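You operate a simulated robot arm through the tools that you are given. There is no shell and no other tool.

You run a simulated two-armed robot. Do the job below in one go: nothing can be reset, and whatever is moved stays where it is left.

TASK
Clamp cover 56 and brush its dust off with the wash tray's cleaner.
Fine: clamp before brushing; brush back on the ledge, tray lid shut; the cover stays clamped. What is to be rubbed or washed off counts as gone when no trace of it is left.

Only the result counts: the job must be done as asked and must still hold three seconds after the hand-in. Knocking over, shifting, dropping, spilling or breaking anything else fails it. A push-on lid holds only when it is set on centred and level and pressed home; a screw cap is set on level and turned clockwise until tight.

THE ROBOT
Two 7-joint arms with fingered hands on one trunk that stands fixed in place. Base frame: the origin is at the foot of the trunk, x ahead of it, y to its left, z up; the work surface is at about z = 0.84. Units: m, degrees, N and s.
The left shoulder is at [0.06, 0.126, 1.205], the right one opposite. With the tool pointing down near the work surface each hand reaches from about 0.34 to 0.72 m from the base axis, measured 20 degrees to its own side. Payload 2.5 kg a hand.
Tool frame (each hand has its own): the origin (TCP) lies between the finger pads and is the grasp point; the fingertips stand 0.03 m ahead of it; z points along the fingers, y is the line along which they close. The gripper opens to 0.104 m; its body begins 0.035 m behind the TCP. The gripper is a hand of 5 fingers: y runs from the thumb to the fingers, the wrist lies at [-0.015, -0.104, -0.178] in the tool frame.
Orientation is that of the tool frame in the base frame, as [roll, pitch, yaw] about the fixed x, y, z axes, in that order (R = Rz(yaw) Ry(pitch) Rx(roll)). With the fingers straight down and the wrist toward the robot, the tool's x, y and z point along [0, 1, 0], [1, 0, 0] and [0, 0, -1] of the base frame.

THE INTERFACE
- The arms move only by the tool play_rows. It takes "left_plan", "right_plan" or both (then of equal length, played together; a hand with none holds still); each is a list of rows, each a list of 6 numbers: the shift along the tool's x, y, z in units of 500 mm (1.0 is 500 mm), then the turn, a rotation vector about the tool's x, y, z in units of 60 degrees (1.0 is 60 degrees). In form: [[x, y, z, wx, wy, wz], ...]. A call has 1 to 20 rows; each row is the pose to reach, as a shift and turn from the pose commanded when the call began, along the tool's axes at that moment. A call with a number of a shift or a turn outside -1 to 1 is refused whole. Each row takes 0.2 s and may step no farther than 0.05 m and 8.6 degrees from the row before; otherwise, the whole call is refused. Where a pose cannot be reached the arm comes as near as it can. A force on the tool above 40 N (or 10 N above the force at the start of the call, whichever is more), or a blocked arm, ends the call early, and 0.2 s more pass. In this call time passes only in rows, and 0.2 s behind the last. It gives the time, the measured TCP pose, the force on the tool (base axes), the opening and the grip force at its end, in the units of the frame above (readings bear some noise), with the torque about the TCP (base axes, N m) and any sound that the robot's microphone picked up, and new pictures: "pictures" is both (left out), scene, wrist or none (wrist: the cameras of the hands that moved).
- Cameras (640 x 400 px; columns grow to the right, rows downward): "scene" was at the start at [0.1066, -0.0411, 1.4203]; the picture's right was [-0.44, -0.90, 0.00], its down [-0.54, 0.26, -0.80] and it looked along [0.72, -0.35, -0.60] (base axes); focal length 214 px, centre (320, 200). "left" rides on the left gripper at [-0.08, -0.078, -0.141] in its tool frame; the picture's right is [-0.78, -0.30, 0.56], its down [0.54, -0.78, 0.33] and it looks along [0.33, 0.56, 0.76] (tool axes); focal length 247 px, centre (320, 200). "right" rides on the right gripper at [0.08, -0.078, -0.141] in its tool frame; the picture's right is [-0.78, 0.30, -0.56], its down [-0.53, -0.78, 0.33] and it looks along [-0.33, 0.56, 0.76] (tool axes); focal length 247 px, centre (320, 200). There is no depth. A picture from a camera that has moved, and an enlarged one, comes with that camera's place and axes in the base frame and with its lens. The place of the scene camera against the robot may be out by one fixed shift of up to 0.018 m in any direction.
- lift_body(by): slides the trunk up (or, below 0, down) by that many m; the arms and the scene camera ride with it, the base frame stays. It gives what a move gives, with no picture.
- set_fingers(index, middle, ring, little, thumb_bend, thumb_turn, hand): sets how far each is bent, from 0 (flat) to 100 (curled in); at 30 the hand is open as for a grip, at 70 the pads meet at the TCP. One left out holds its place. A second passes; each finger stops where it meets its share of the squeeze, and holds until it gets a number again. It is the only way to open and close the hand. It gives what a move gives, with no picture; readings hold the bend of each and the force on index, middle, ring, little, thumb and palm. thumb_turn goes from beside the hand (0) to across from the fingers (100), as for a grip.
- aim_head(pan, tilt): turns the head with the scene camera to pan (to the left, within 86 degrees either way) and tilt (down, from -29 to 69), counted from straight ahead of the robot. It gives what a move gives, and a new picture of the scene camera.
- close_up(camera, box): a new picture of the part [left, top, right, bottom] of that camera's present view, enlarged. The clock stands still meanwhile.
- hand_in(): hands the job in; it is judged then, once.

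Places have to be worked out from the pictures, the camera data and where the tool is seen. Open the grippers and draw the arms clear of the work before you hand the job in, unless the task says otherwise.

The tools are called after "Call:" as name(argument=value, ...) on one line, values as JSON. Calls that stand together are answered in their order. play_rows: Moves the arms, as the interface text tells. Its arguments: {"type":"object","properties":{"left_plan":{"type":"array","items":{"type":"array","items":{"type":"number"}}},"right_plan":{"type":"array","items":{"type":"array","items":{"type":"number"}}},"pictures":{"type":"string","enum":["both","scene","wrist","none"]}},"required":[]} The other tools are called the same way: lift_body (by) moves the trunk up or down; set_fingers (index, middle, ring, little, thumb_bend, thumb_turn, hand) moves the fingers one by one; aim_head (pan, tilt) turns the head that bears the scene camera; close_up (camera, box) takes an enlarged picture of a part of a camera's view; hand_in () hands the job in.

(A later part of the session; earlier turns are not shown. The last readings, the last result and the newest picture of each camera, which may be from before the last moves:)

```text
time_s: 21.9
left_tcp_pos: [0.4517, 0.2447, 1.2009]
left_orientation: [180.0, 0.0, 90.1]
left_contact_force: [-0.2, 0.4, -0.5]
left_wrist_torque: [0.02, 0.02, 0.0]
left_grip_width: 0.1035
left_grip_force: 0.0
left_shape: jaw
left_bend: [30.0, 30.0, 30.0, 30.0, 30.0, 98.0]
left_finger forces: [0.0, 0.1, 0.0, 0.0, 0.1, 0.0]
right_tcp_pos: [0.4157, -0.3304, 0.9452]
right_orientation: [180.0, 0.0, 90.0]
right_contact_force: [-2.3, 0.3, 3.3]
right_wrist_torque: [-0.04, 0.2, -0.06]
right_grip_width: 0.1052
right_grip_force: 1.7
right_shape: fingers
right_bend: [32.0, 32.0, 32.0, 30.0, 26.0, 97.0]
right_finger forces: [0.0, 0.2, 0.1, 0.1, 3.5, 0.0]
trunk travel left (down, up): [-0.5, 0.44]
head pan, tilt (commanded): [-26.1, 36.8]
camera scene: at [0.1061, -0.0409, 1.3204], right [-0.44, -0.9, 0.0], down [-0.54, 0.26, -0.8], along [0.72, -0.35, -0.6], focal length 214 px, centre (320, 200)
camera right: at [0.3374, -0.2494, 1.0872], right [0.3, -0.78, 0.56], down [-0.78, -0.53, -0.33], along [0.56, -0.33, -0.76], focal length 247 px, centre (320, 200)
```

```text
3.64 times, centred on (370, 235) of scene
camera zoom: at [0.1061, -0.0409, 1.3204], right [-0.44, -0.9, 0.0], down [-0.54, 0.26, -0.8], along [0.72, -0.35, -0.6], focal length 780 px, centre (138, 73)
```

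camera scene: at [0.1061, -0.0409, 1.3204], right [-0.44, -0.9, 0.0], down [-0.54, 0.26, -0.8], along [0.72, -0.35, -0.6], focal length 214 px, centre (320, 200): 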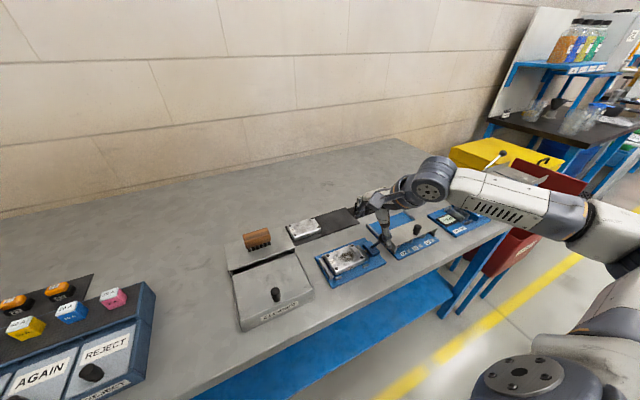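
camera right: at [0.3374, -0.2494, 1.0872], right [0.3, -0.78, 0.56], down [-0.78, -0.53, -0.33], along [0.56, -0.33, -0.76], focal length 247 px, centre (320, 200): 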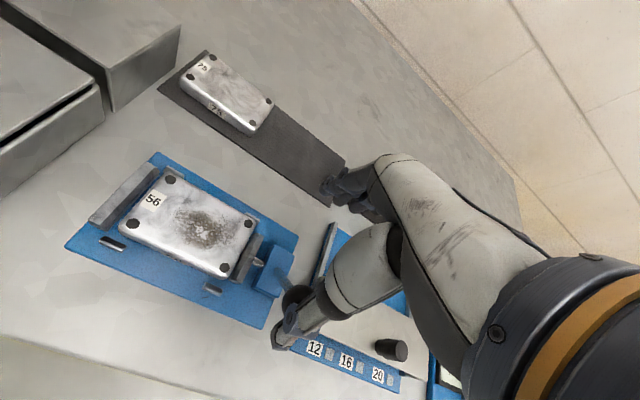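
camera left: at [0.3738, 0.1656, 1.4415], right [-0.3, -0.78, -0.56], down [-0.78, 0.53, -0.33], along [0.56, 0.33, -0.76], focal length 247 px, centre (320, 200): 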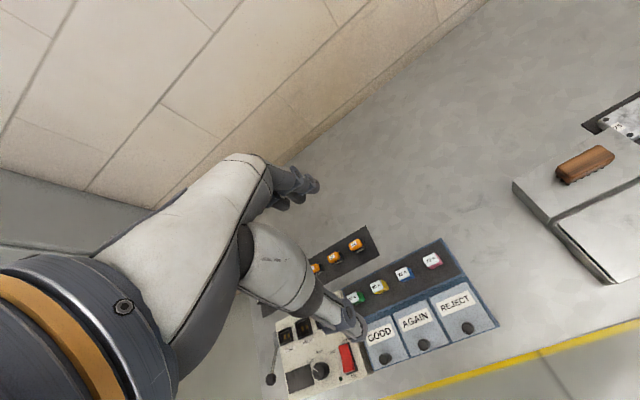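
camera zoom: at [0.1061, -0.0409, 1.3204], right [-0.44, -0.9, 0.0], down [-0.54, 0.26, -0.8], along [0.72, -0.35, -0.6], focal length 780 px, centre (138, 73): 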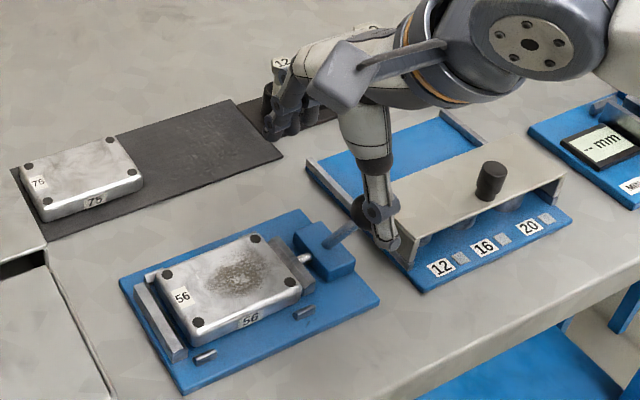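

The thumb presses the ball with 3.5 N and the ball seems to have moved slightly toward +x. I push further and watch.

Call:
play_rows(right_plan=[[0, 0.01, 0, 0, 0, 0], [0, 0.02, 0, 0, 0, 0], [0, 0.03, 0, 0, 0, 0], [0, 0.04, 0, 0, 0, 0]], pictures="both")

Call:
close_up(camera="right", box=[160, 170, 400, 400])

Call:
close_up(camera="scene", box=[310, 180, 430, 290])

```text
time_s: 22.9
left_tcp_pos: [0.4507, 0.247, 1.201]
left_orientation: [179.9, 0.0, 90.1]
left_contact_force: [-0.3, -0.4, -0.7]
left_wrist_torque: [0.01, -0.02, -0.02]
left_grip_width: 0.1036
left_grip_force: 0.1
left_shape: jaw
left_bend: [30.0, 30.0, 30.0, 30.0, 30.0, 98.0]
left_finger forces: [0.1, 0.0, 0.1, 0.0, 0.1, 0.0]
right_tcp_pos: [0.436, -0.3303, 0.9466]
right_orientation: [179.8, 0.2, 90.1]
right_contact_force: [-6.0, 2.5, 12.3]
right_wrist_torque: [0.01, 0.81, -0.11]
right_grip_width: 0.1139
right_grip_force: 5.1
right_shape: fingers
right_bend: [32.0, 32.0, 32.0, 30.0, 18.0, 97.0]
right_finger forces: [0.0, 0.0, 0.0, 0.0, 10.5, 0.0]
trunk travel left (down, up): [-0.5, 0.44]
head pan, tilt (commanded): [-26.1, 36.8]
camera scene: at [0.1052, -0.0403, 1.3206], right [-0.44, -0.9, 0.0], down [-0.54, 0.26, -0.8], along [0.72, -0.35, -0.6], focal length 214 px, centre (320, 200)
camera right: at [0.3573, -0.2492, 1.088], right [0.29, -0.78, 0.56], down [-0.78, -0.53, -0.33], along [0.56, -0.34, -0.76], focal length 247 px, centre (320, 200)
```

scene: 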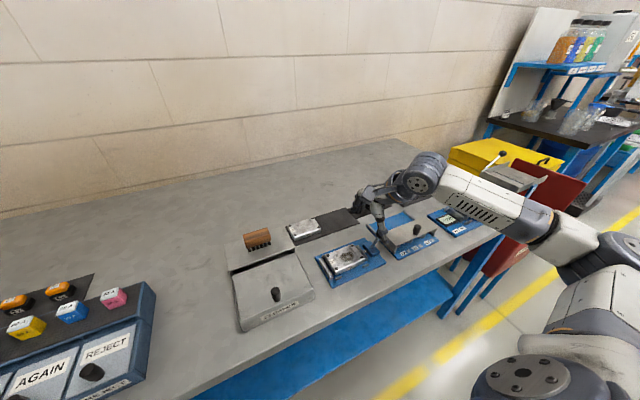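
right: 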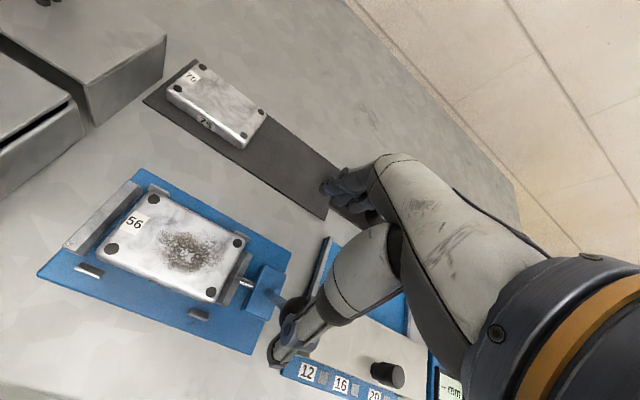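

```text
1.74 times, centred on (280, 285) of right
camera zoom: at [0.3573, -0.2492, 1.088], right [0.29, -0.78, 0.56], down [-0.78, -0.53, -0.33], along [0.56, -0.34, -0.76], focal length 430 px, centre (390, 52)
```

zoom: 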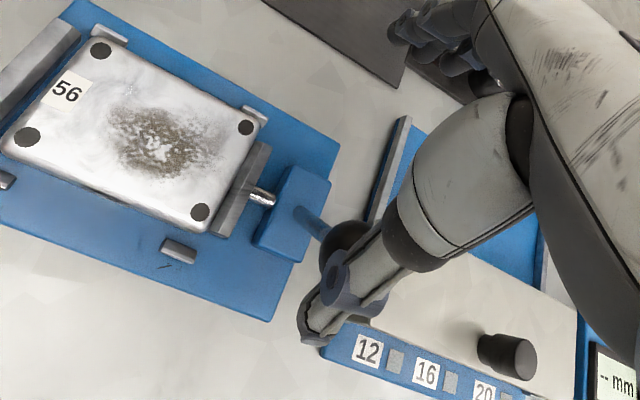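

```text
3.64 times, centred on (370, 235) of scene
camera zoom: at [0.1052, -0.0403, 1.3206], right [-0.44, -0.9, 0.0], down [-0.54, 0.26, -0.8], along [0.72, -0.35, -0.6], focal length 780 px, centre (138, 73)
```

zoom: 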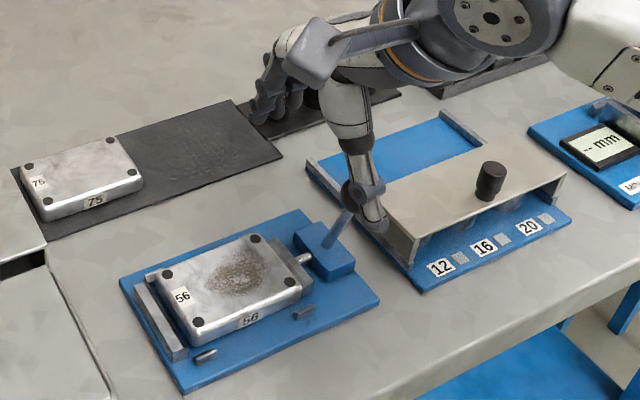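

The lever has swung up toward vertical (ball now near x=0.386). I zoom on the jaw to see if it advances.

Call:
close_up(camera="scene", box=[365, 230, 413, 270])

Call:
close_up(camera="right", box=[200, 230, 320, 330])

```text
10.00 times, centred on (389, 250) of scene
camera zoom: at [0.1052, -0.0403, 1.3206], right [-0.44, -0.9, 0.0], down [-0.54, 0.26, -0.8], along [0.72, -0.35, -0.6], focal length 2145 px, centre (-370, -300)
```

zoom: 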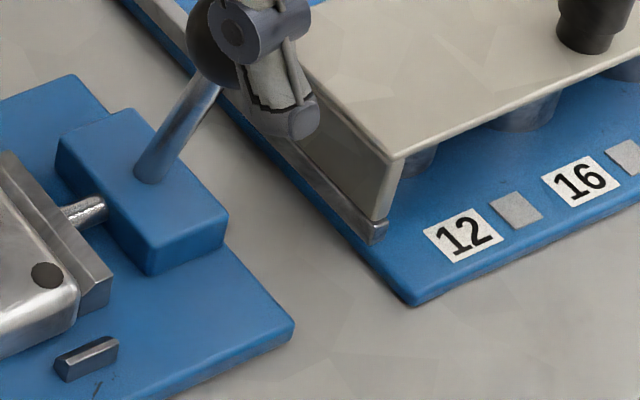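

```text
4.00 times, centred on (260, 280) of right
camera zoom: at [0.3573, -0.2492, 1.088], right [0.29, -0.78, 0.56], down [-0.78, -0.53, -0.33], along [0.56, -0.34, -0.76], focal length 988 px, centre (560, -120)
```

zoom: 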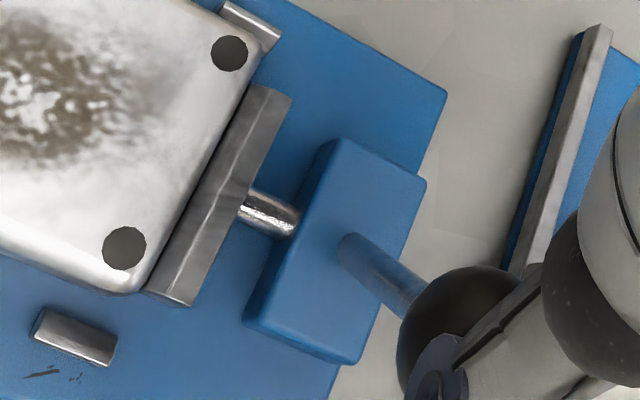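

The lever does advance the jaw, which now touches the cover, but the thumb is bent back and its knuckle rides high on the ball. I back off a little, go slightly lower, and set the thumb to press harder.

Call:
play_rows(right_plan=[[0, -0.016, 0, 0, 0, 0], [0, -0.036, 0, 0, 0, 0], [0, -0.04, 0.012, 0, 0, 0]], pictures="wrist")

Call:
close_up(camera="right", box=[200, 210, 360, 360])

Call:
close_up(camera="scene", box=[345, 210, 425, 270])

```text
time_s: 23.7
left_tcp_pos: [0.452, 0.2449, 1.2019]
left_orientation: [180.0, 0.1, 90.0]
left_contact_force: [0.1, -1.0, -0.2]
left_wrist_torque: [-0.03, -0.01, 0.0]
left_grip_width: 0.1036
left_grip_force: 0.1
left_shape: jaw
left_bend: [30.0, 30.0, 30.0, 30.0, 30.0, 98.0]
left_finger forces: [0.0, 0.0, 0.0, 0.0, 0.1, 0.0]
right_tcp_pos: [0.4169, -0.3291, 0.9386]
right_orientation: [180.0, 0.1, 90.1]
right_contact_force: [0.2, -0.1, 0.3]
right_wrist_torque: [0.03, 0.03, 0.01]
right_grip_width: 0.1011
right_grip_force: 0.0
right_shape: fingers
right_bend: [32.0, 32.0, 32.0, 30.0, 30.0, 97.0]
right_finger forces: [0.1, 0.0, 0.0, 0.0, 0.1, 0.0]
trunk travel left (down, up): [-0.5, 0.44]
head pan, tilt (commanded): [-26.1, 36.8]
camera right: at [0.3384, -0.2496, 1.0808], right [0.3, -0.78, 0.56], down [-0.78, -0.53, -0.33], along [0.56, -0.33, -0.76], focal length 247 px, centre (320, 200)
```

right: 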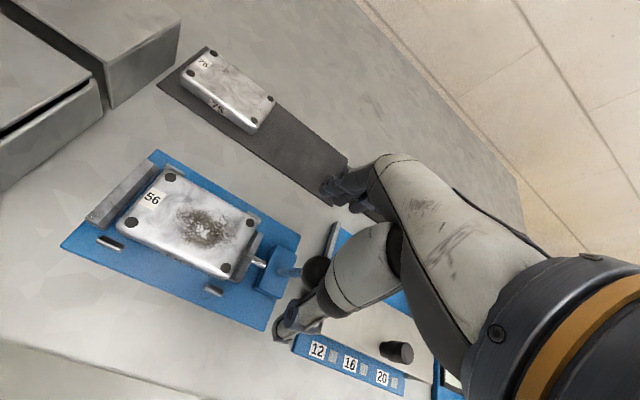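

```text
2.67 times, centred on (280, 285) of right
camera zoom: at [0.3384, -0.2496, 1.0808], right [0.3, -0.78, 0.56], down [-0.78, -0.53, -0.33], along [0.56, -0.33, -0.76], focal length 659 px, centre (427, -27)
```

zoom: 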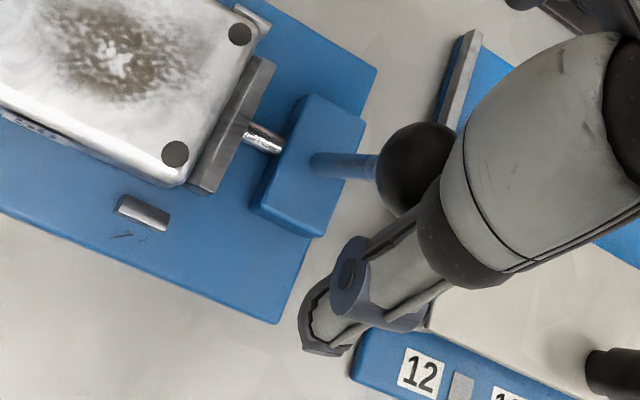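

```text
6.67 times, centred on (385, 240) of scene
camera zoom: at [0.1066, -0.0412, 1.3203], right [-0.44, -0.9, 0.0], down [-0.54, 0.26, -0.8], along [0.72, -0.35, -0.6], focal length 1430 px, centre (-113, -67)
```

zoom: 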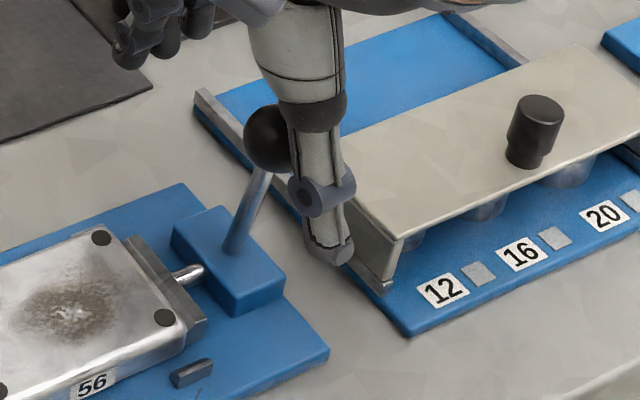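

The lever stays where left, now almost vertical with the ball at about (0.392, -0.327, 0.937), and the jaw touches the cover. I now press the thumb in harder against the ball by raising its bend target.

Call:
set_fingers(hand="right", thumb_bend=58)

Call:
close_up(camera="right", box=[200, 210, 360, 360])

Call:
close_up(camera="scene", box=[345, 210, 425, 270])

```text
time_s: 24.7
left_tcp_pos: [0.4526, 0.2453, 1.2003]
left_orientation: [180.0, 0.0, 90.1]
left_contact_force: [-0.8, -0.9, 0.6]
left_wrist_torque: [-0.01, -0.03, -0.02]
left_grip_width: 0.1036
left_grip_force: 0.0
left_shape: jaw
left_bend: [30.0, 30.0, 30.0, 30.0, 30.0, 98.0]
left_finger forces: [0.0, 0.0, 0.0, 0.0, 0.0, 0.0]
right_tcp_pos: [0.4168, -0.3299, 0.9402]
right_orientation: [180.0, 0.1, 90.0]
right_contact_force: [-0.3, -0.3, -0.1]
right_wrist_torque: [0.02, 0.02, -0.03]
right_grip_width: 0.0669
right_grip_force: 0.2
right_shape: fingers
right_bend: [32.0, 32.0, 32.0, 30.0, 57.0, 97.0]
right_finger forces: [0.0, 0.1, 0.0, 0.0, 0.1, 0.1]
trunk travel left (down, up): [-0.5, 0.44]
head pan, tilt (commanded): [-26.1, 36.8]
```

```text
2.67 times, centred on (280, 285) of right
camera zoom: at [0.3385, -0.2496, 1.081], right [0.3, -0.78, 0.56], down [-0.78, -0.53, -0.33], along [0.56, -0.33, -0.76], focal length 659 px, centre (427, -27)
```

zoom: 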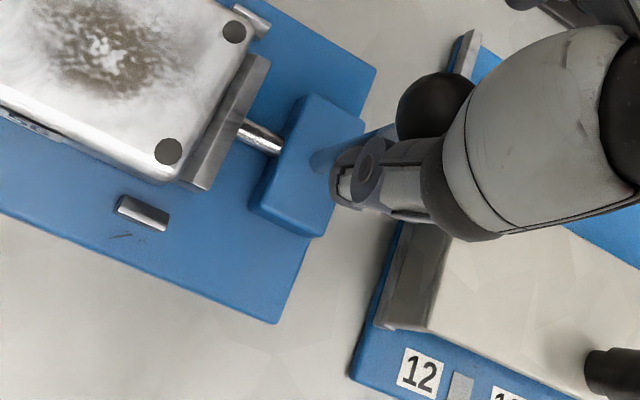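

```text
6.67 times, centred on (385, 240) of scene
camera zoom: at [0.1066, -0.0411, 1.3203], right [-0.44, -0.9, 0.0], down [-0.54, 0.26, -0.8], along [0.72, -0.35, -0.6], focal length 1430 px, centre (-113, -67)
```

zoom: 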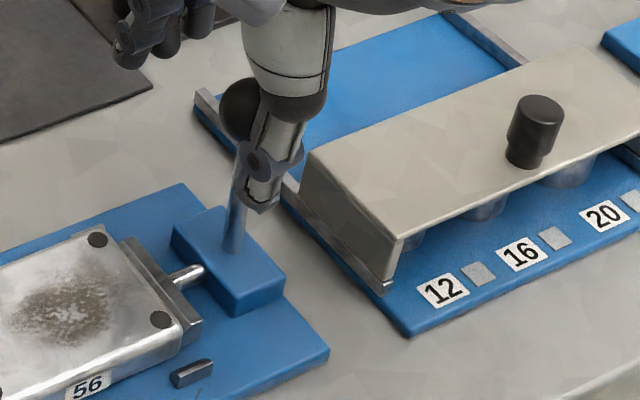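

The thumb swept the lever past vertical (ball now near x=0.410) and the jaw has advanced more. I keep pushing in +x with the hand.

Call:
play_rows(right_plan=[[0, 0.012, 0, 0, 0, 0], [0, 0.024, 0, 0, 0, 0], [0, 0.036, 0, 0, 0, 0], [0, 0.048, 0, 0, 0, 0]], pictures="wrist")

Call:
close_up(camera="right", box=[180, 210, 360, 360])

Call:
close_up(camera="scene", box=[325, 210, 405, 270])

```text
time_s: 25.7
left_tcp_pos: [0.4511, 0.2456, 1.2009]
left_orientation: [-179.9, 0.1, 90.2]
left_contact_force: [-0.2, 0.4, -0.1]
left_wrist_torque: [0.01, 0.0, 0.0]
left_grip_width: 0.1037
left_grip_force: 0.1
left_shape: jaw
left_bend: [30.0, 30.0, 30.0, 30.0, 30.0, 98.0]
left_finger forces: [0.0, 0.1, 0.1, 0.1, 0.1, 0.0]
right_tcp_pos: [0.4408, -0.3306, 0.9386]
right_orientation: [180.0, 0.0, 90.0]
right_contact_force: [0.4, 0.8, 0.4]
right_wrist_torque: [-0.01, -0.02, -0.02]
right_grip_width: 0.0671
right_grip_force: 0.0
right_shape: fingers
right_bend: [32.0, 32.0, 32.0, 30.0, 57.0, 97.0]
right_finger forces: [0.0, 0.0, 0.0, 0.0, 0.3, 0.0]
trunk travel left (down, up): [-0.5, 0.44]
head pan, tilt (commanded): [-26.1, 36.8]
camera right: at [0.3624, -0.2496, 1.0806], right [0.3, -0.78, 0.56], down [-0.78, -0.53, -0.33], along [0.56, -0.33, -0.76], focal length 247 px, centre (320, 200)
```

right: 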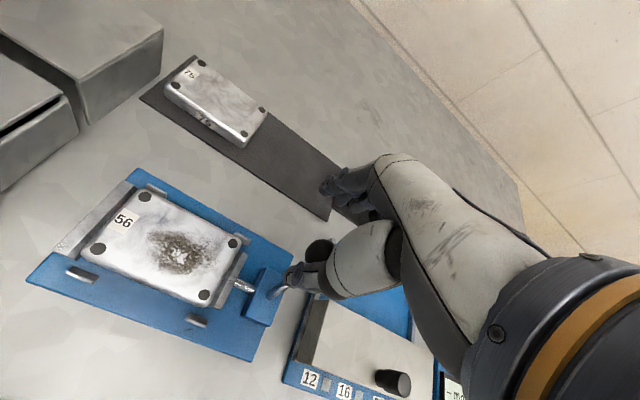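

```text
2.67 times, centred on (270, 285) of right
camera zoom: at [0.3624, -0.2496, 1.0806], right [0.3, -0.78, 0.56], down [-0.78, -0.53, -0.33], along [0.56, -0.33, -0.76], focal length 659 px, centre (453, -27)
```

zoom: 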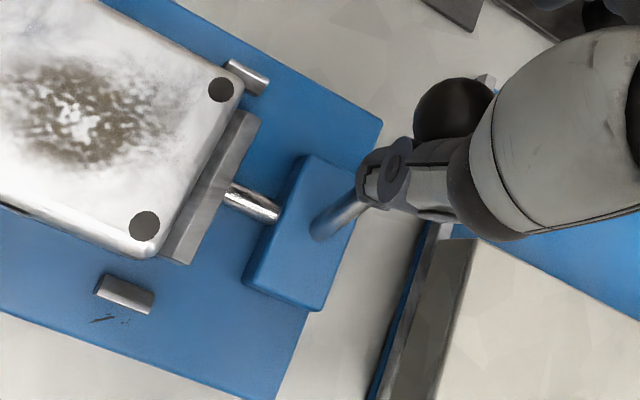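

```text
6.67 times, centred on (365, 240) of scene
camera zoom: at [0.1066, -0.0411, 1.3203], right [-0.44, -0.9, 0.0], down [-0.54, 0.26, -0.8], along [0.72, -0.35, -0.6], focal length 1430 px, centre (20, -67)
```

zoom: 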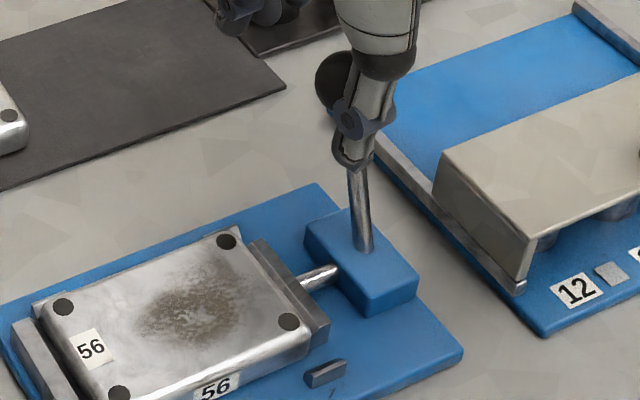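

The lever is about 29° past vertical, the rod is extending and there's hardly any force yet. I follow the arc: further +x and a bit downward.

Call:
play_rows(right_plan=[[0, 0.01, 0.004, 0, 0, 0], [0, 0.02, 0.008, 0, 0, 0], [0, 0.03, 0.014, 0, 0, 0], [0, 0.038, 0.02, 0, 0, 0]], pictures="wrist")

Call:
close_up(camera="right", box=[160, 200, 360, 360])

Call:
close_up(camera="scene", box=[315, 210, 411, 280])

```text
time_s: 26.7
left_tcp_pos: [0.4514, 0.2462, 1.2002]
left_orientation: [-180.0, -0.1, 90.1]
left_contact_force: [-0.3, -0.5, 0.1]
left_wrist_torque: [-0.01, 0.0, 0.01]
left_grip_width: 0.1034
left_grip_force: 0.0
left_shape: jaw
left_bend: [30.0, 30.0, 30.0, 30.0, 30.0, 98.0]
left_finger forces: [0.1, 0.1, 0.0, 0.0, 0.1, 0.1]
right_tcp_pos: [0.4583, -0.3296, 0.9292]
right_orientation: [179.9, 0.0, 90.0]
right_contact_force: [-5.9, 3.4, 7.7]
right_wrist_torque: [0.02, 0.24, -0.08]
right_grip_width: 0.0727
right_grip_force: 3.8
right_shape: fingers
right_bend: [32.0, 32.0, 32.0, 30.0, 54.0, 96.0]
right_finger forces: [0.1, 0.0, 0.0, 0.1, 8.0, 0.0]
trunk travel left (down, up): [-0.5, 0.44]
head pan, tilt (commanded): [-26.1, 36.8]
camera right: at [0.3802, -0.2491, 1.0723], right [0.29, -0.78, 0.56], down [-0.78, -0.54, -0.33], along [0.56, -0.33, -0.76], focal length 247 px, centre (320, 200)
```

right: 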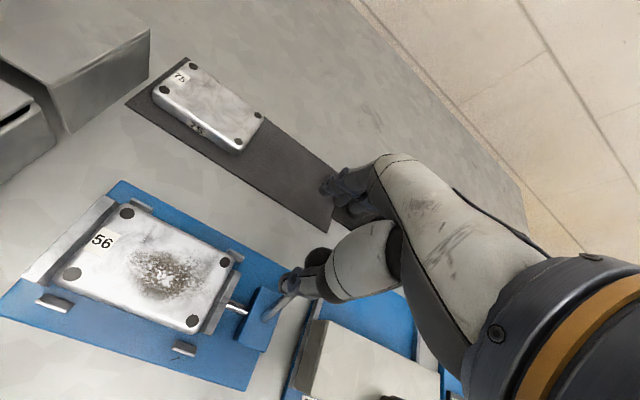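

```text
2.50 times, centred on (260, 280) of right
camera zoom: at [0.3802, -0.2491, 1.0723], right [0.29, -0.78, 0.56], down [-0.78, -0.54, -0.33], along [0.56, -0.33, -0.76], focal length 617 px, centre (470, 0)
```

zoom: 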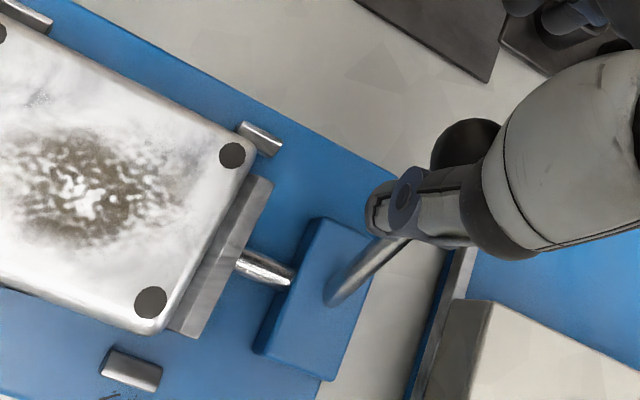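

```text
5.71 times, centred on (363, 245) of scene
camera zoom: at [0.1053, -0.0405, 1.3206], right [-0.44, -0.9, 0.0], down [-0.54, 0.26, -0.8], along [0.72, -0.35, -0.6], focal length 1226 px, centre (74, -57)
```

zoom: 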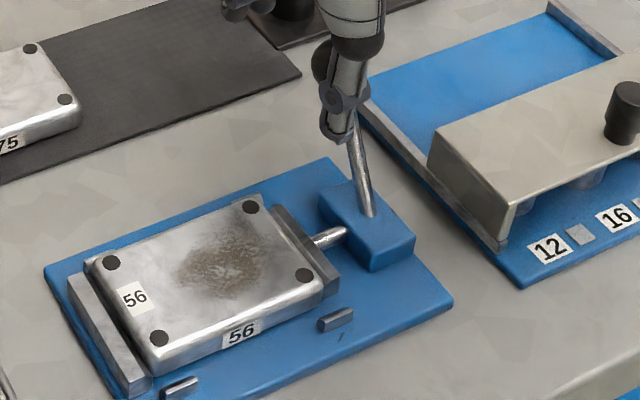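

The resistance rises to about 8 N with the ball near x=0.445 and the cover now close against the fixed jaw. I press further along the arc to drive the clamp home.

Call:
play_rows(right_plan=[[0, 0.01, 0.006, 0, 0, 0], [0, 0.02, 0.012, 0, 0, 0], [0, 0.03, 0.018, 0, 0, 0]], pictures="wrist")

Call:
close_up(camera="right", box=[120, 180, 360, 360])

Call:
close_up(camera="scene", box=[315, 210, 411, 280])

```text
time_s: 27.5
left_tcp_pos: [0.4486, 0.2479, 1.2018]
left_orientation: [179.7, 0.1, 90.0]
left_contact_force: [-0.4, 0.5, 0.1]
left_wrist_torque: [0.02, -0.02, 0.02]
left_grip_width: 0.1041
left_grip_force: 0.0
left_shape: jaw
left_bend: [30.0, 30.0, 30.0, 30.0, 30.0, 98.0]
left_finger forces: [0.0, 0.0, 0.0, 0.0, 0.1, 0.0]
right_tcp_pos: [0.4725, -0.3281, 0.9231]
right_orientation: [179.8, 0.0, 89.9]
right_contact_force: [-20.9, 7.5, 16.2]
right_wrist_torque: [0.02, 0.53, -0.17]
right_grip_width: 0.0868
right_grip_force: 11.0
right_shape: fingers
right_bend: [32.0, 32.0, 32.0, 30.0, 48.0, 94.0]
right_finger forces: [0.0, 0.1, 0.0, 0.1, 21.5, 0.1]
trunk travel left (down, up): [-0.5, 0.44]
head pan, tilt (commanded): [-26.1, 36.8]
camera right: at [0.3933, -0.2484, 1.0644], right [0.3, -0.78, 0.56], down [-0.78, -0.54, -0.33], along [0.56, -0.33, -0.76], focal length 247 px, centre (320, 200)
```

right: 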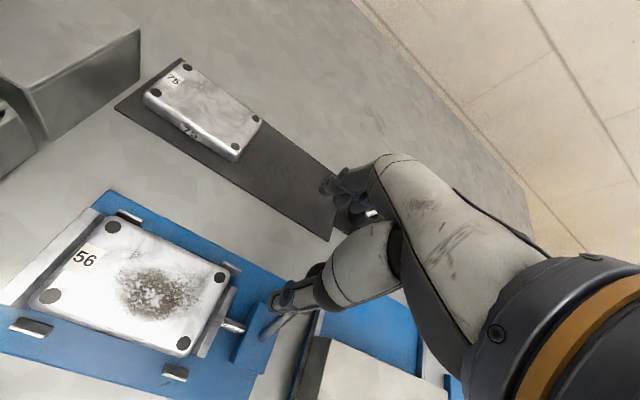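

```text
2.22 times, centred on (240, 270) of right
camera zoom: at [0.3933, -0.2484, 1.0644], right [0.3, -0.78, 0.56], down [-0.78, -0.54, -0.33], along [0.56, -0.33, -0.76], focal length 549 px, centre (498, 44)
```

zoom: 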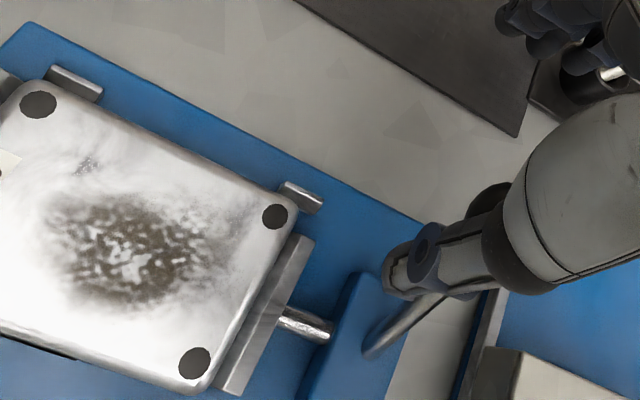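

```text
5.71 times, centred on (363, 245) of scene
camera zoom: at [0.1032, -0.0395, 1.3209], right [-0.44, -0.9, 0.0], down [-0.54, 0.26, -0.8], along [0.72, -0.35, -0.6], focal length 1226 px, centre (74, -57)
```

zoom: 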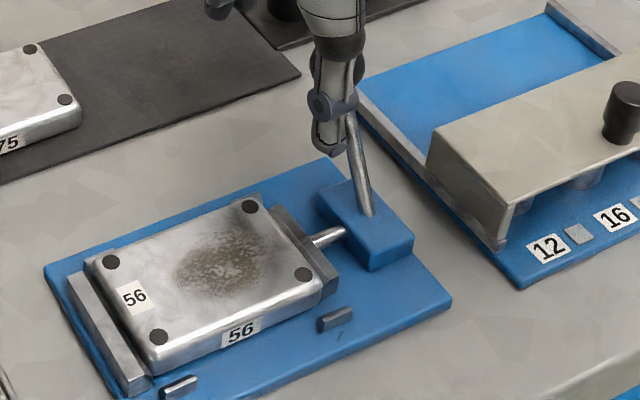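

The thumb force climbs to 21 N with almost no more lever travel, so the clamp looks tight or at its stop, though the thumb is off-centre on the ball. I back off, shift 5 mm right, and push once more to verify.

Call:
play_rows(right_plan=[[0, -0.02, 0, 0, 0, 0], [0, -0.04, 0, 0, 0, 0], [-0.012, -0.04, 0, 0, 0, 0]], pictures="wrist")

Call:
close_up(camera="right", box=[120, 180, 360, 360])

Call:
close_up(camera="scene", box=[315, 210, 411, 280])

```text
time_s: 28.3
left_tcp_pos: [0.4513, 0.2464, 1.2005]
left_orientation: [180.0, -0.1, 90.1]
left_contact_force: [-0.3, 0.5, -0.6]
left_wrist_torque: [0.01, 0.03, 0.01]
left_grip_width: 0.104
left_grip_force: 0.0
left_shape: jaw
left_bend: [30.0, 30.0, 30.0, 30.0, 30.0, 98.0]
left_finger forces: [0.0, 0.0, 0.0, 0.1, 0.0, 0.0]
right_tcp_pos: [0.454, -0.3352, 0.9188]
right_orientation: [-179.9, -0.1, 90.1]
right_contact_force: [-2.3, 8.8, -1.2]
right_wrist_torque: [0.1, -0.09, -0.23]
right_grip_width: 0.067
right_grip_force: 4.1
right_shape: fingers
right_bend: [32.0, 32.0, 32.0, 30.0, 57.0, 94.0]
right_finger forces: [0.1, 0.0, 0.0, 0.0, 8.5, 0.0]
trunk travel left (down, up): [-0.5, 0.44]
head pan, tilt (commanded): [-26.1, 36.8]
camera right: at [0.3756, -0.255, 1.0616], right [0.3, -0.78, 0.56], down [-0.78, -0.54, -0.33], along [0.56, -0.33, -0.76], focal length 247 px, centre (320, 200)
```

right: 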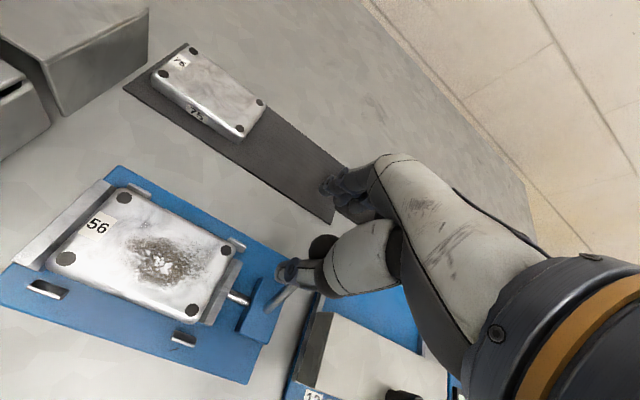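

```text
2.22 times, centred on (240, 270) of right
camera zoom: at [0.3756, -0.255, 1.0616], right [0.3, -0.78, 0.56], down [-0.78, -0.54, -0.33], along [0.56, -0.33, -0.76], focal length 549 px, centre (498, 44)
```

zoom: 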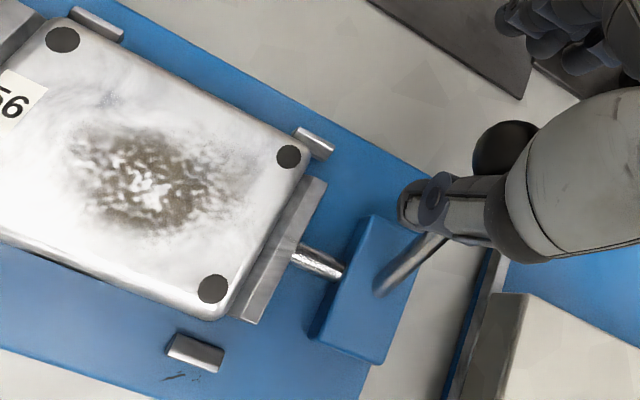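

```text
5.71 times, centred on (363, 245) of scene
camera zoom: at [0.1066, -0.0403, 1.3202], right [-0.44, -0.9, 0.0], down [-0.54, 0.26, -0.8], along [0.72, -0.35, -0.6], focal length 1226 px, centre (74, -57)
```

zoom: 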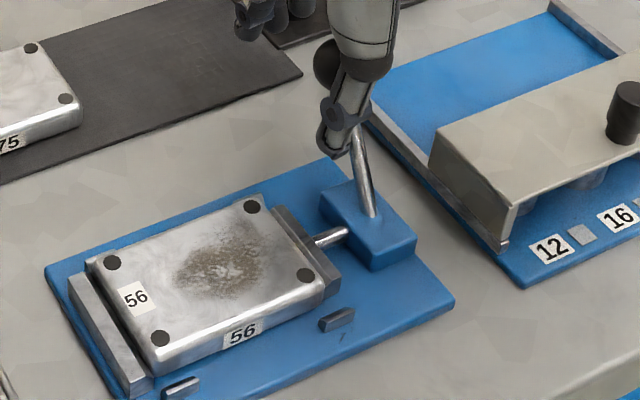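

The thumb is catching the side of the lever shaft rather than the ball. I clear it, go back and up, then re-centre behind the ball.

Call:
play_rows(right_plan=[[0.014, -0.01, 0, 0, 0, 0], [0.014, -0.05, 0, 0, 0, 0], [0.01, -0.09, -0.04, 0, 0, 0], [-0.02, -0.09, -0.044, 0, 0, 0]], pictures="wrist")

Call:
close_up(camera="right", box=[120, 180, 360, 360])

Call:
close_up(camera="scene", box=[315, 200, 425, 280])

```text
time_s: 29.3
left_tcp_pos: [0.4516, 0.2451, 1.2004]
left_orientation: [-180.0, 0.0, 90.1]
left_contact_force: [1.5, 0.9, -0.4]
left_wrist_torque: [0.0, -0.04, -0.04]
left_grip_width: 0.1037
left_grip_force: 0.0
left_shape: jaw
left_bend: [30.0, 30.0, 30.0, 30.0, 30.0, 98.0]
left_finger forces: [0.0, 0.0, 0.0, 0.0, 0.0, 0.0]
right_tcp_pos: [0.409, -0.3464, 0.9444]
right_orientation: [-180.0, 0.0, 90.0]
right_contact_force: [0.3, -0.5, -0.6]
right_wrist_torque: [-0.04, 0.01, -0.02]
right_grip_width: 0.066
right_grip_force: 0.1
right_shape: fingers
right_bend: [32.0, 32.0, 32.0, 30.0, 57.0, 97.0]
right_finger forces: [0.1, 0.1, 0.0, 0.0, 0.0, 0.1]
trunk travel left (down, up): [-0.5, 0.44]
head pan, tilt (commanded): [-26.1, 36.8]
camera right: at [0.3304, -0.2657, 1.0841], right [0.3, -0.78, 0.56], down [-0.78, -0.53, -0.33], along [0.56, -0.33, -0.76], focal length 247 px, centre (320, 200)
```

right: 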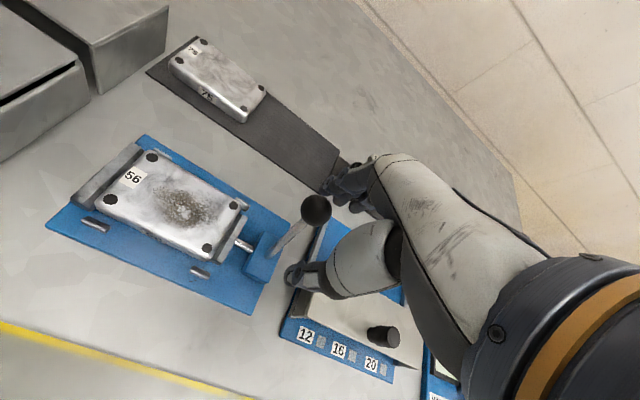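

```text
2.22 times, centred on (240, 270) of right
camera zoom: at [0.3304, -0.2657, 1.0841], right [0.3, -0.78, 0.56], down [-0.78, -0.53, -0.33], along [0.56, -0.33, -0.76], focal length 549 px, centre (498, 44)
```

zoom: 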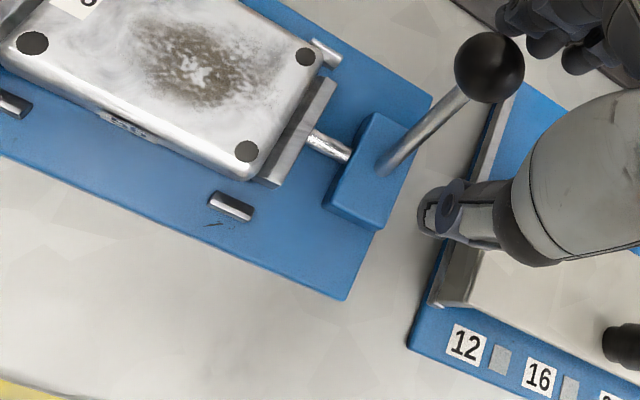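

```text
5.00 times, centred on (370, 240) of scene
camera zoom: at [0.1066, -0.0412, 1.3203], right [-0.44, -0.9, 0.0], down [-0.54, 0.26, -0.8], along [0.72, -0.35, -0.6], focal length 1072 px, centre (70, 0)
```

zoom: 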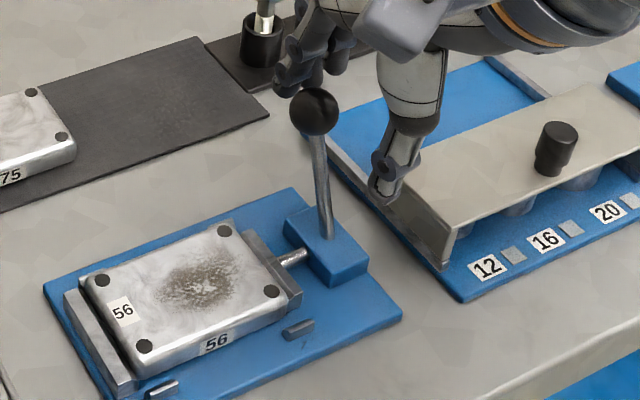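

The lever holds its position tilted away from the robot. I zoom in to check whether the cover is really pressed between both jaws.

Call:
close_up(camera="scene", box=[320, 240, 380, 280])

Call:
close_up(camera="right", box=[40, 120, 200, 260])

Call:
close_up(camera="right", box=[180, 180, 340, 300])

```text
10.00 times, centred on (350, 260) of scene
camera zoom: at [0.1066, -0.0412, 1.3203], right [-0.44, -0.9, 0.0], down [-0.54, 0.26, -0.8], along [0.72, -0.35, -0.6], focal length 2145 px, centre (20, -400)
```

zoom: 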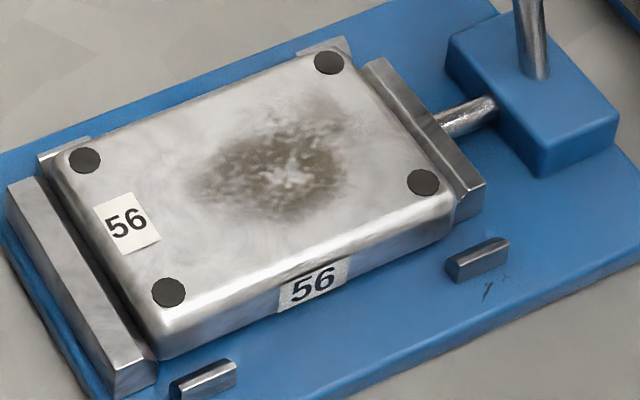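

```text
2.86 times, centred on (120, 190) of right
camera zoom: at [0.3304, -0.2657, 1.0841], right [0.3, -0.78, 0.56], down [-0.78, -0.53, -0.33], along [0.56, -0.33, -0.76], focal length 706 px, centre (891, 229)
```

zoom: 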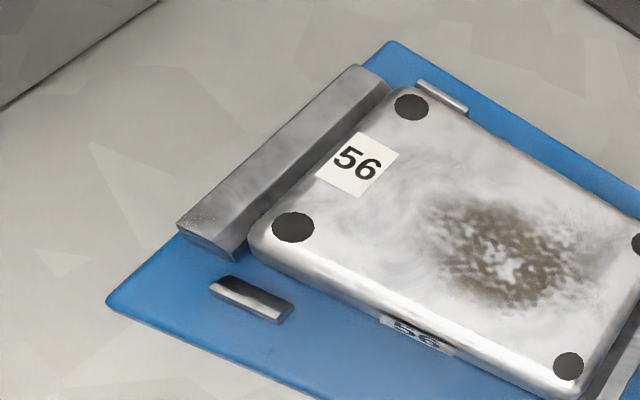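

```text
3.33 times, centred on (260, 240) of right
camera zoom: at [0.3304, -0.2657, 1.0841], right [0.3, -0.78, 0.56], down [-0.78, -0.53, -0.33], along [0.56, -0.33, -0.76], focal length 823 px, centre (520, 67)
```

zoom: 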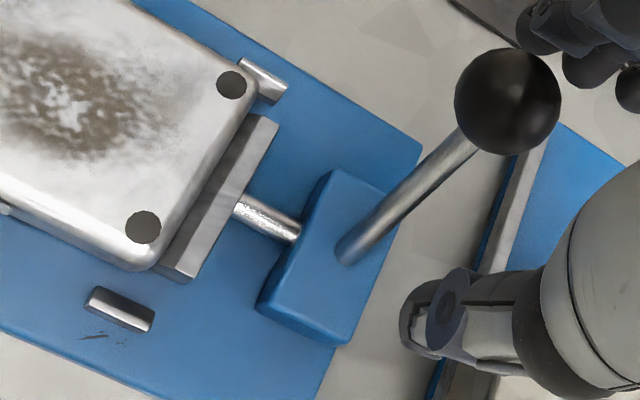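

Both jaws look flush against the cover. The thumb tip is now aligned with the ball in y, so I push once more in +x to confirm the lever is at its tight end.

Call:
play_rows(right_plan=[[0, 0.02, 0, 0, 0, 0], [0, 0.04, 0, 0, 0, 0], [0, 0.06, 0, 0, 0, 0], [0, 0.07, 0, 0, 0, 0], [0, 0.08, 0, 0, 0, 0], [0, 0.09, 0, 0, 0, 0]], pictures="wrist")

Call:
close_up(camera="right", box=[120, 180, 360, 360])

Call:
close_up(camera="scene", box=[315, 200, 425, 280])

```text
time_s: 30.7
left_tcp_pos: [0.4519, 0.2451, 1.2002]
left_orientation: [-180.0, 0.0, 90.2]
left_contact_force: [0.6, 0.2, -0.6]
left_wrist_torque: [0.0, 0.0, -0.01]
left_grip_width: 0.1037
left_grip_force: 0.0
left_shape: jaw
left_bend: [30.0, 30.0, 30.0, 30.0, 30.0, 98.0]
left_finger forces: [0.0, 0.1, 0.0, 0.0, 0.0, 0.1]
right_tcp_pos: [0.454, -0.3455, 0.943]
right_orientation: [-179.8, 0.1, 90.0]
right_contact_force: [-1.7, -0.3, 0.1]
right_wrist_torque: [0.0, 0.06, 0.03]
right_grip_width: 0.069
right_grip_force: 1.0
right_shape: fingers
right_bend: [32.0, 32.0, 32.0, 30.0, 55.0, 97.0]
right_finger forces: [0.1, 0.1, 0.0, 0.1, 2.0, 0.0]
trunk travel left (down, up): [-0.5, 0.44]
head pan, tilt (commanded): [-26.1, 36.8]
camera right: at [0.3758, -0.2659, 1.0839], right [0.3, -0.78, 0.56], down [-0.78, -0.54, -0.33], along [0.55, -0.34, -0.76], focal length 247 px, centre (320, 200)
```

right: 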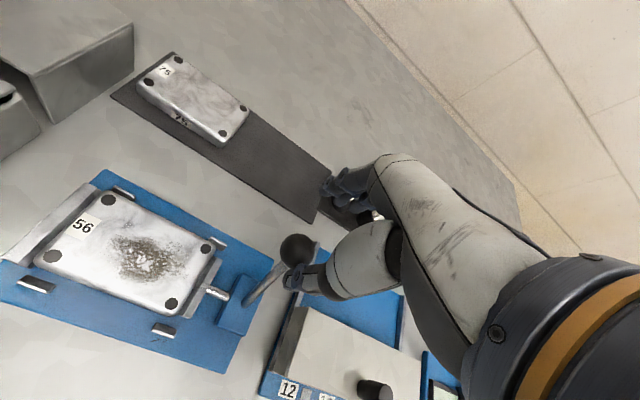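

```text
2.22 times, centred on (240, 270) of right
camera zoom: at [0.3758, -0.2659, 1.0839], right [0.3, -0.78, 0.56], down [-0.78, -0.54, -0.33], along [0.55, -0.34, -0.76], focal length 549 px, centre (498, 44)
```

zoom: 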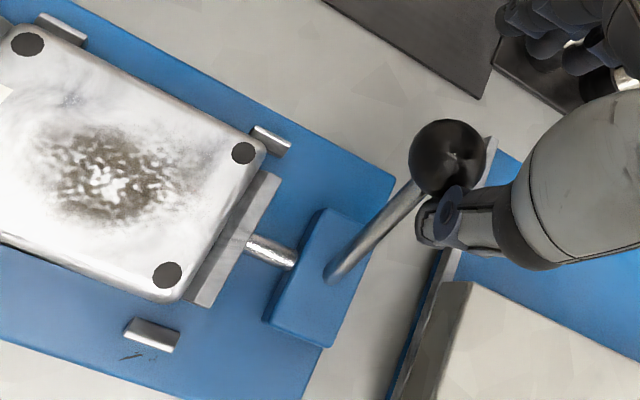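

```text
5.00 times, centred on (370, 240) of scene
camera zoom: at [0.1064, -0.0412, 1.3203], right [-0.44, -0.9, 0.0], down [-0.54, 0.26, -0.8], along [0.72, -0.35, -0.6], focal length 1072 px, centre (70, 0)
```

zoom: 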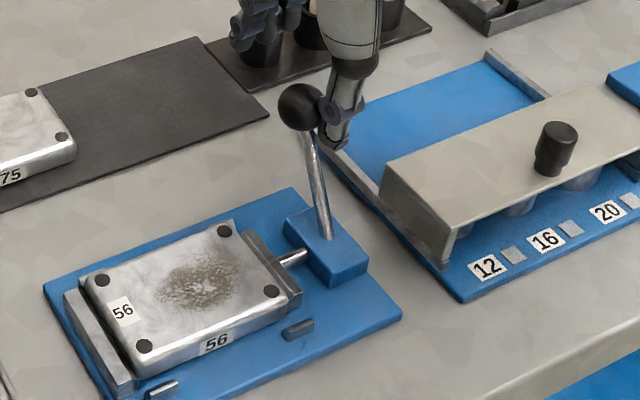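

The lever moved a few degrees more with only 2 N. I continue pushing in +x until it firmly resists.

Call:
play_rows(right_plan=[[0, 0.01, 0, 0, 0, 0], [0, 0.02, 0.002, 0, 0, 0], [0, 0.03, 0.004, 0, 0, 0], [0, 0.04, 0.008, 0, 0, 0]], pictures="wrist")

Call:
close_up(camera="right", box=[120, 180, 360, 360])

Call:
close_up(camera="scene", box=[315, 200, 425, 280])

```text
time_s: 31.7
left_tcp_pos: [0.4504, 0.2464, 1.2014]
left_orientation: [179.9, 0.0, 90.1]
left_contact_force: [0.6, 0.0, 0.6]
left_wrist_torque: [0.01, -0.02, -0.02]
left_grip_width: 0.1037
left_grip_force: 0.1
left_shape: jaw
left_bend: [30.0, 30.0, 30.0, 30.0, 30.0, 98.0]
left_finger forces: [0.0, 0.0, 0.0, 0.0, 0.0, 0.0]
right_tcp_pos: [0.4731, -0.3478, 0.9402]
right_orientation: [179.9, 0.1, 90.0]
right_contact_force: [-15.2, -1.8, 9.0]
right_wrist_torque: [-0.01, 0.56, 0.09]
right_grip_width: 0.0872
right_grip_force: 6.6
right_shape: fingers
right_bend: [32.0, 32.0, 32.0, 30.0, 46.0, 97.0]
right_finger forces: [0.0, 0.0, 0.1, 0.0, 13.8, 0.0]
trunk travel left (down, up): [-0.5, 0.44]
head pan, tilt (commanded): [-26.1, 36.8]
camera right: at [0.3941, -0.2661, 1.0817], right [0.29, -0.78, 0.56], down [-0.78, -0.53, -0.33], along [0.56, -0.34, -0.76], focal length 247 px, centre (320, 200)
```

right: 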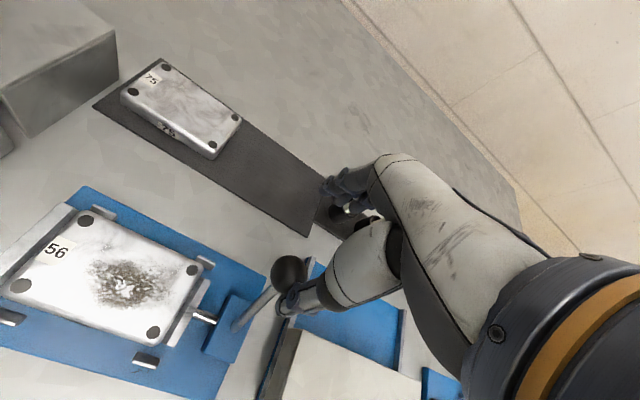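

```text
2.22 times, centred on (240, 270) of right
camera zoom: at [0.3941, -0.2661, 1.0817], right [0.29, -0.78, 0.56], down [-0.78, -0.53, -0.33], along [0.56, -0.34, -0.76], focal length 549 px, centre (498, 44)
```

zoom: 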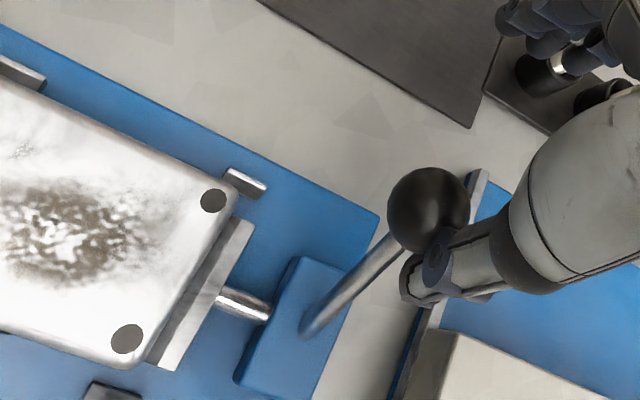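

```text
5.00 times, centred on (370, 240) of scene
camera zoom: at [0.1044, -0.0407, 1.3207], right [-0.44, -0.9, 0.0], down [-0.54, 0.26, -0.8], along [0.72, -0.35, -0.6], focal length 1072 px, centre (70, 0)
```

zoom: 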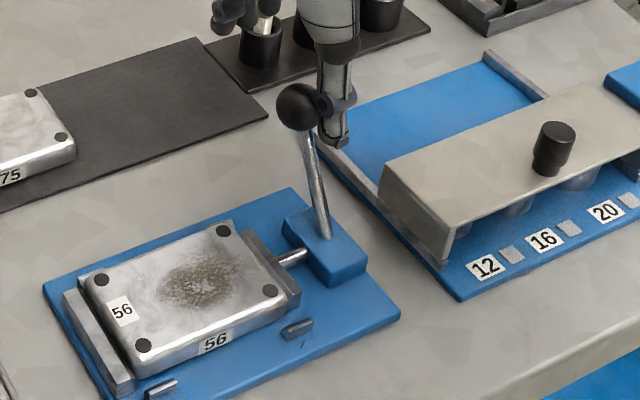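

The lever now resists stiffly at 14 N without further travel, and the jaw grips the cover. I back off, open the thumb and raise the hand to check the lever stays.

Call:
play_rows(right_plan=[[0, -0.03, 0, 0, 0, 0], [0, -0.06, -0.03, 0, 0, 0], [0, -0.06, -0.1, 0, 0, 0], [0, -0.06, -0.18, 0, 0, 0], [0, -0.06, -0.22, 0, 0, 0]], pictures="both")

Call:
set_fingers(hand="right", index=30, middle=30, ring=30, little=30, thumb_bend=30)

Call:
close_up(camera="scene", box=[315, 200, 411, 280])

```text
time_s: 32.9
left_tcp_pos: [0.4522, 0.2444, 1.2008]
left_orientation: [-180.0, 0.0, 90.1]
left_contact_force: [0.6, 0.7, -0.2]
left_wrist_torque: [0.02, -0.04, -0.01]
left_grip_width: 0.1037
left_grip_force: 0.1
left_shape: jaw
left_bend: [30.0, 30.0, 30.0, 30.0, 30.0, 98.0]
left_finger forces: [0.1, 0.0, 0.0, 0.1, 0.1, 0.0]
right_tcp_pos: [0.4446, -0.3446, 1.0489]
right_orientation: [180.0, -0.1, 90.0]
right_contact_force: [0.0, -0.2, -0.3]
right_wrist_torque: [0.02, 0.01, -0.02]
right_grip_width: 0.0667
right_grip_force: 0.0
right_shape: fingers
right_bend: [32.0, 32.0, 32.0, 30.0, 57.0, 98.0]
right_finger forces: [0.0, 0.1, 0.0, 0.0, 0.0, 0.0]
trunk travel left (down, up): [-0.5, 0.44]
head pan, tilt (commanded): [-26.1, 36.8]
camera scene: at [0.1066, -0.0411, 1.3203], right [-0.44, -0.9, 0.0], down [-0.54, 0.26, -0.8], along [0.72, -0.35, -0.6], focal length 214 px, centre (320, 200)
camera right: at [0.366, -0.2653, 1.1909], right [0.3, -0.78, 0.56], down [-0.78, -0.53, -0.33], along [0.56, -0.33, -0.76], focal length 247 px, centre (320, 200)
```

scene: 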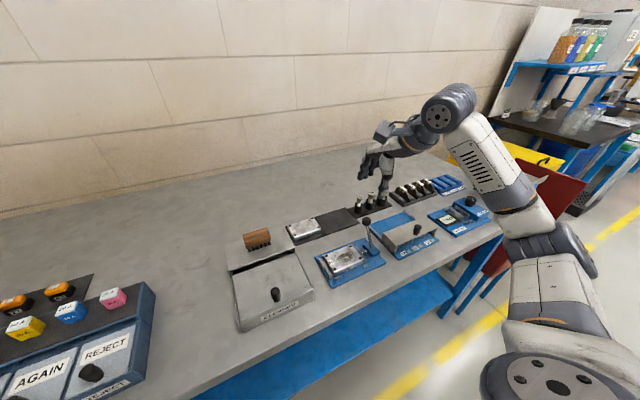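
right: 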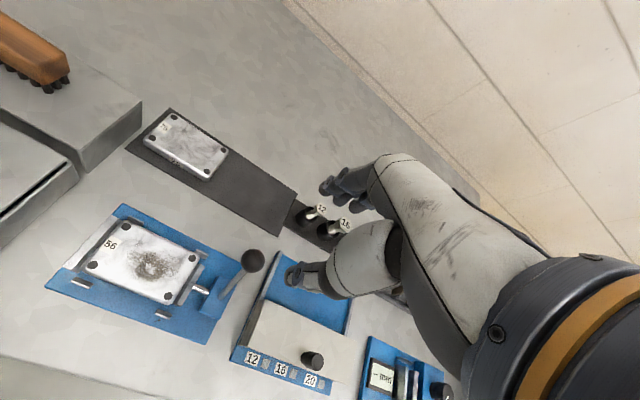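

```text
time_s: 33.9
left_tcp_pos: [0.4505, 0.2445, 1.1992]
left_orientation: [179.9, 0.0, 90.1]
left_contact_force: [0.0, -0.1, 0.5]
left_wrist_torque: [0.02, -0.02, 0.0]
left_grip_width: 0.1036
left_grip_force: 0.0
left_shape: jaw
left_bend: [30.0, 30.0, 30.0, 30.0, 30.0, 98.0]
left_finger forces: [0.0, 0.1, 0.1, 0.0, 0.0, 0.0]
right_tcp_pos: [0.4448, -0.3462, 1.049]
right_orientation: [179.9, 0.0, 90.0]
right_contact_force: [0.7, -0.3, -0.7]
right_wrist_torque: [-0.04, 0.0, -0.03]
right_grip_width: 0.1026
right_grip_force: 0.1
right_shape: fingers
right_bend: [30.0, 30.0, 30.0, 30.0, 30.0, 98.0]
right_finger forces: [0.0, 0.0, 0.1, 0.0, 0.1, 0.2]
trunk travel left (down, up): [-0.5, 0.44]
head pan, tilt (commanded): [-26.1, 36.8]
```

```text
5.00 times, centred on (363, 240) of scene
camera zoom: at [0.1066, -0.0411, 1.3203], right [-0.44, -0.9, 0.0], down [-0.54, 0.26, -0.8], along [0.72, -0.35, -0.6], focal length 1072 px, centre (105, 0)
```

zoom: 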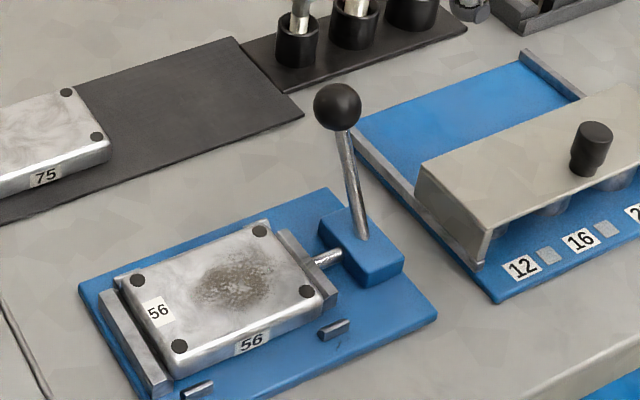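

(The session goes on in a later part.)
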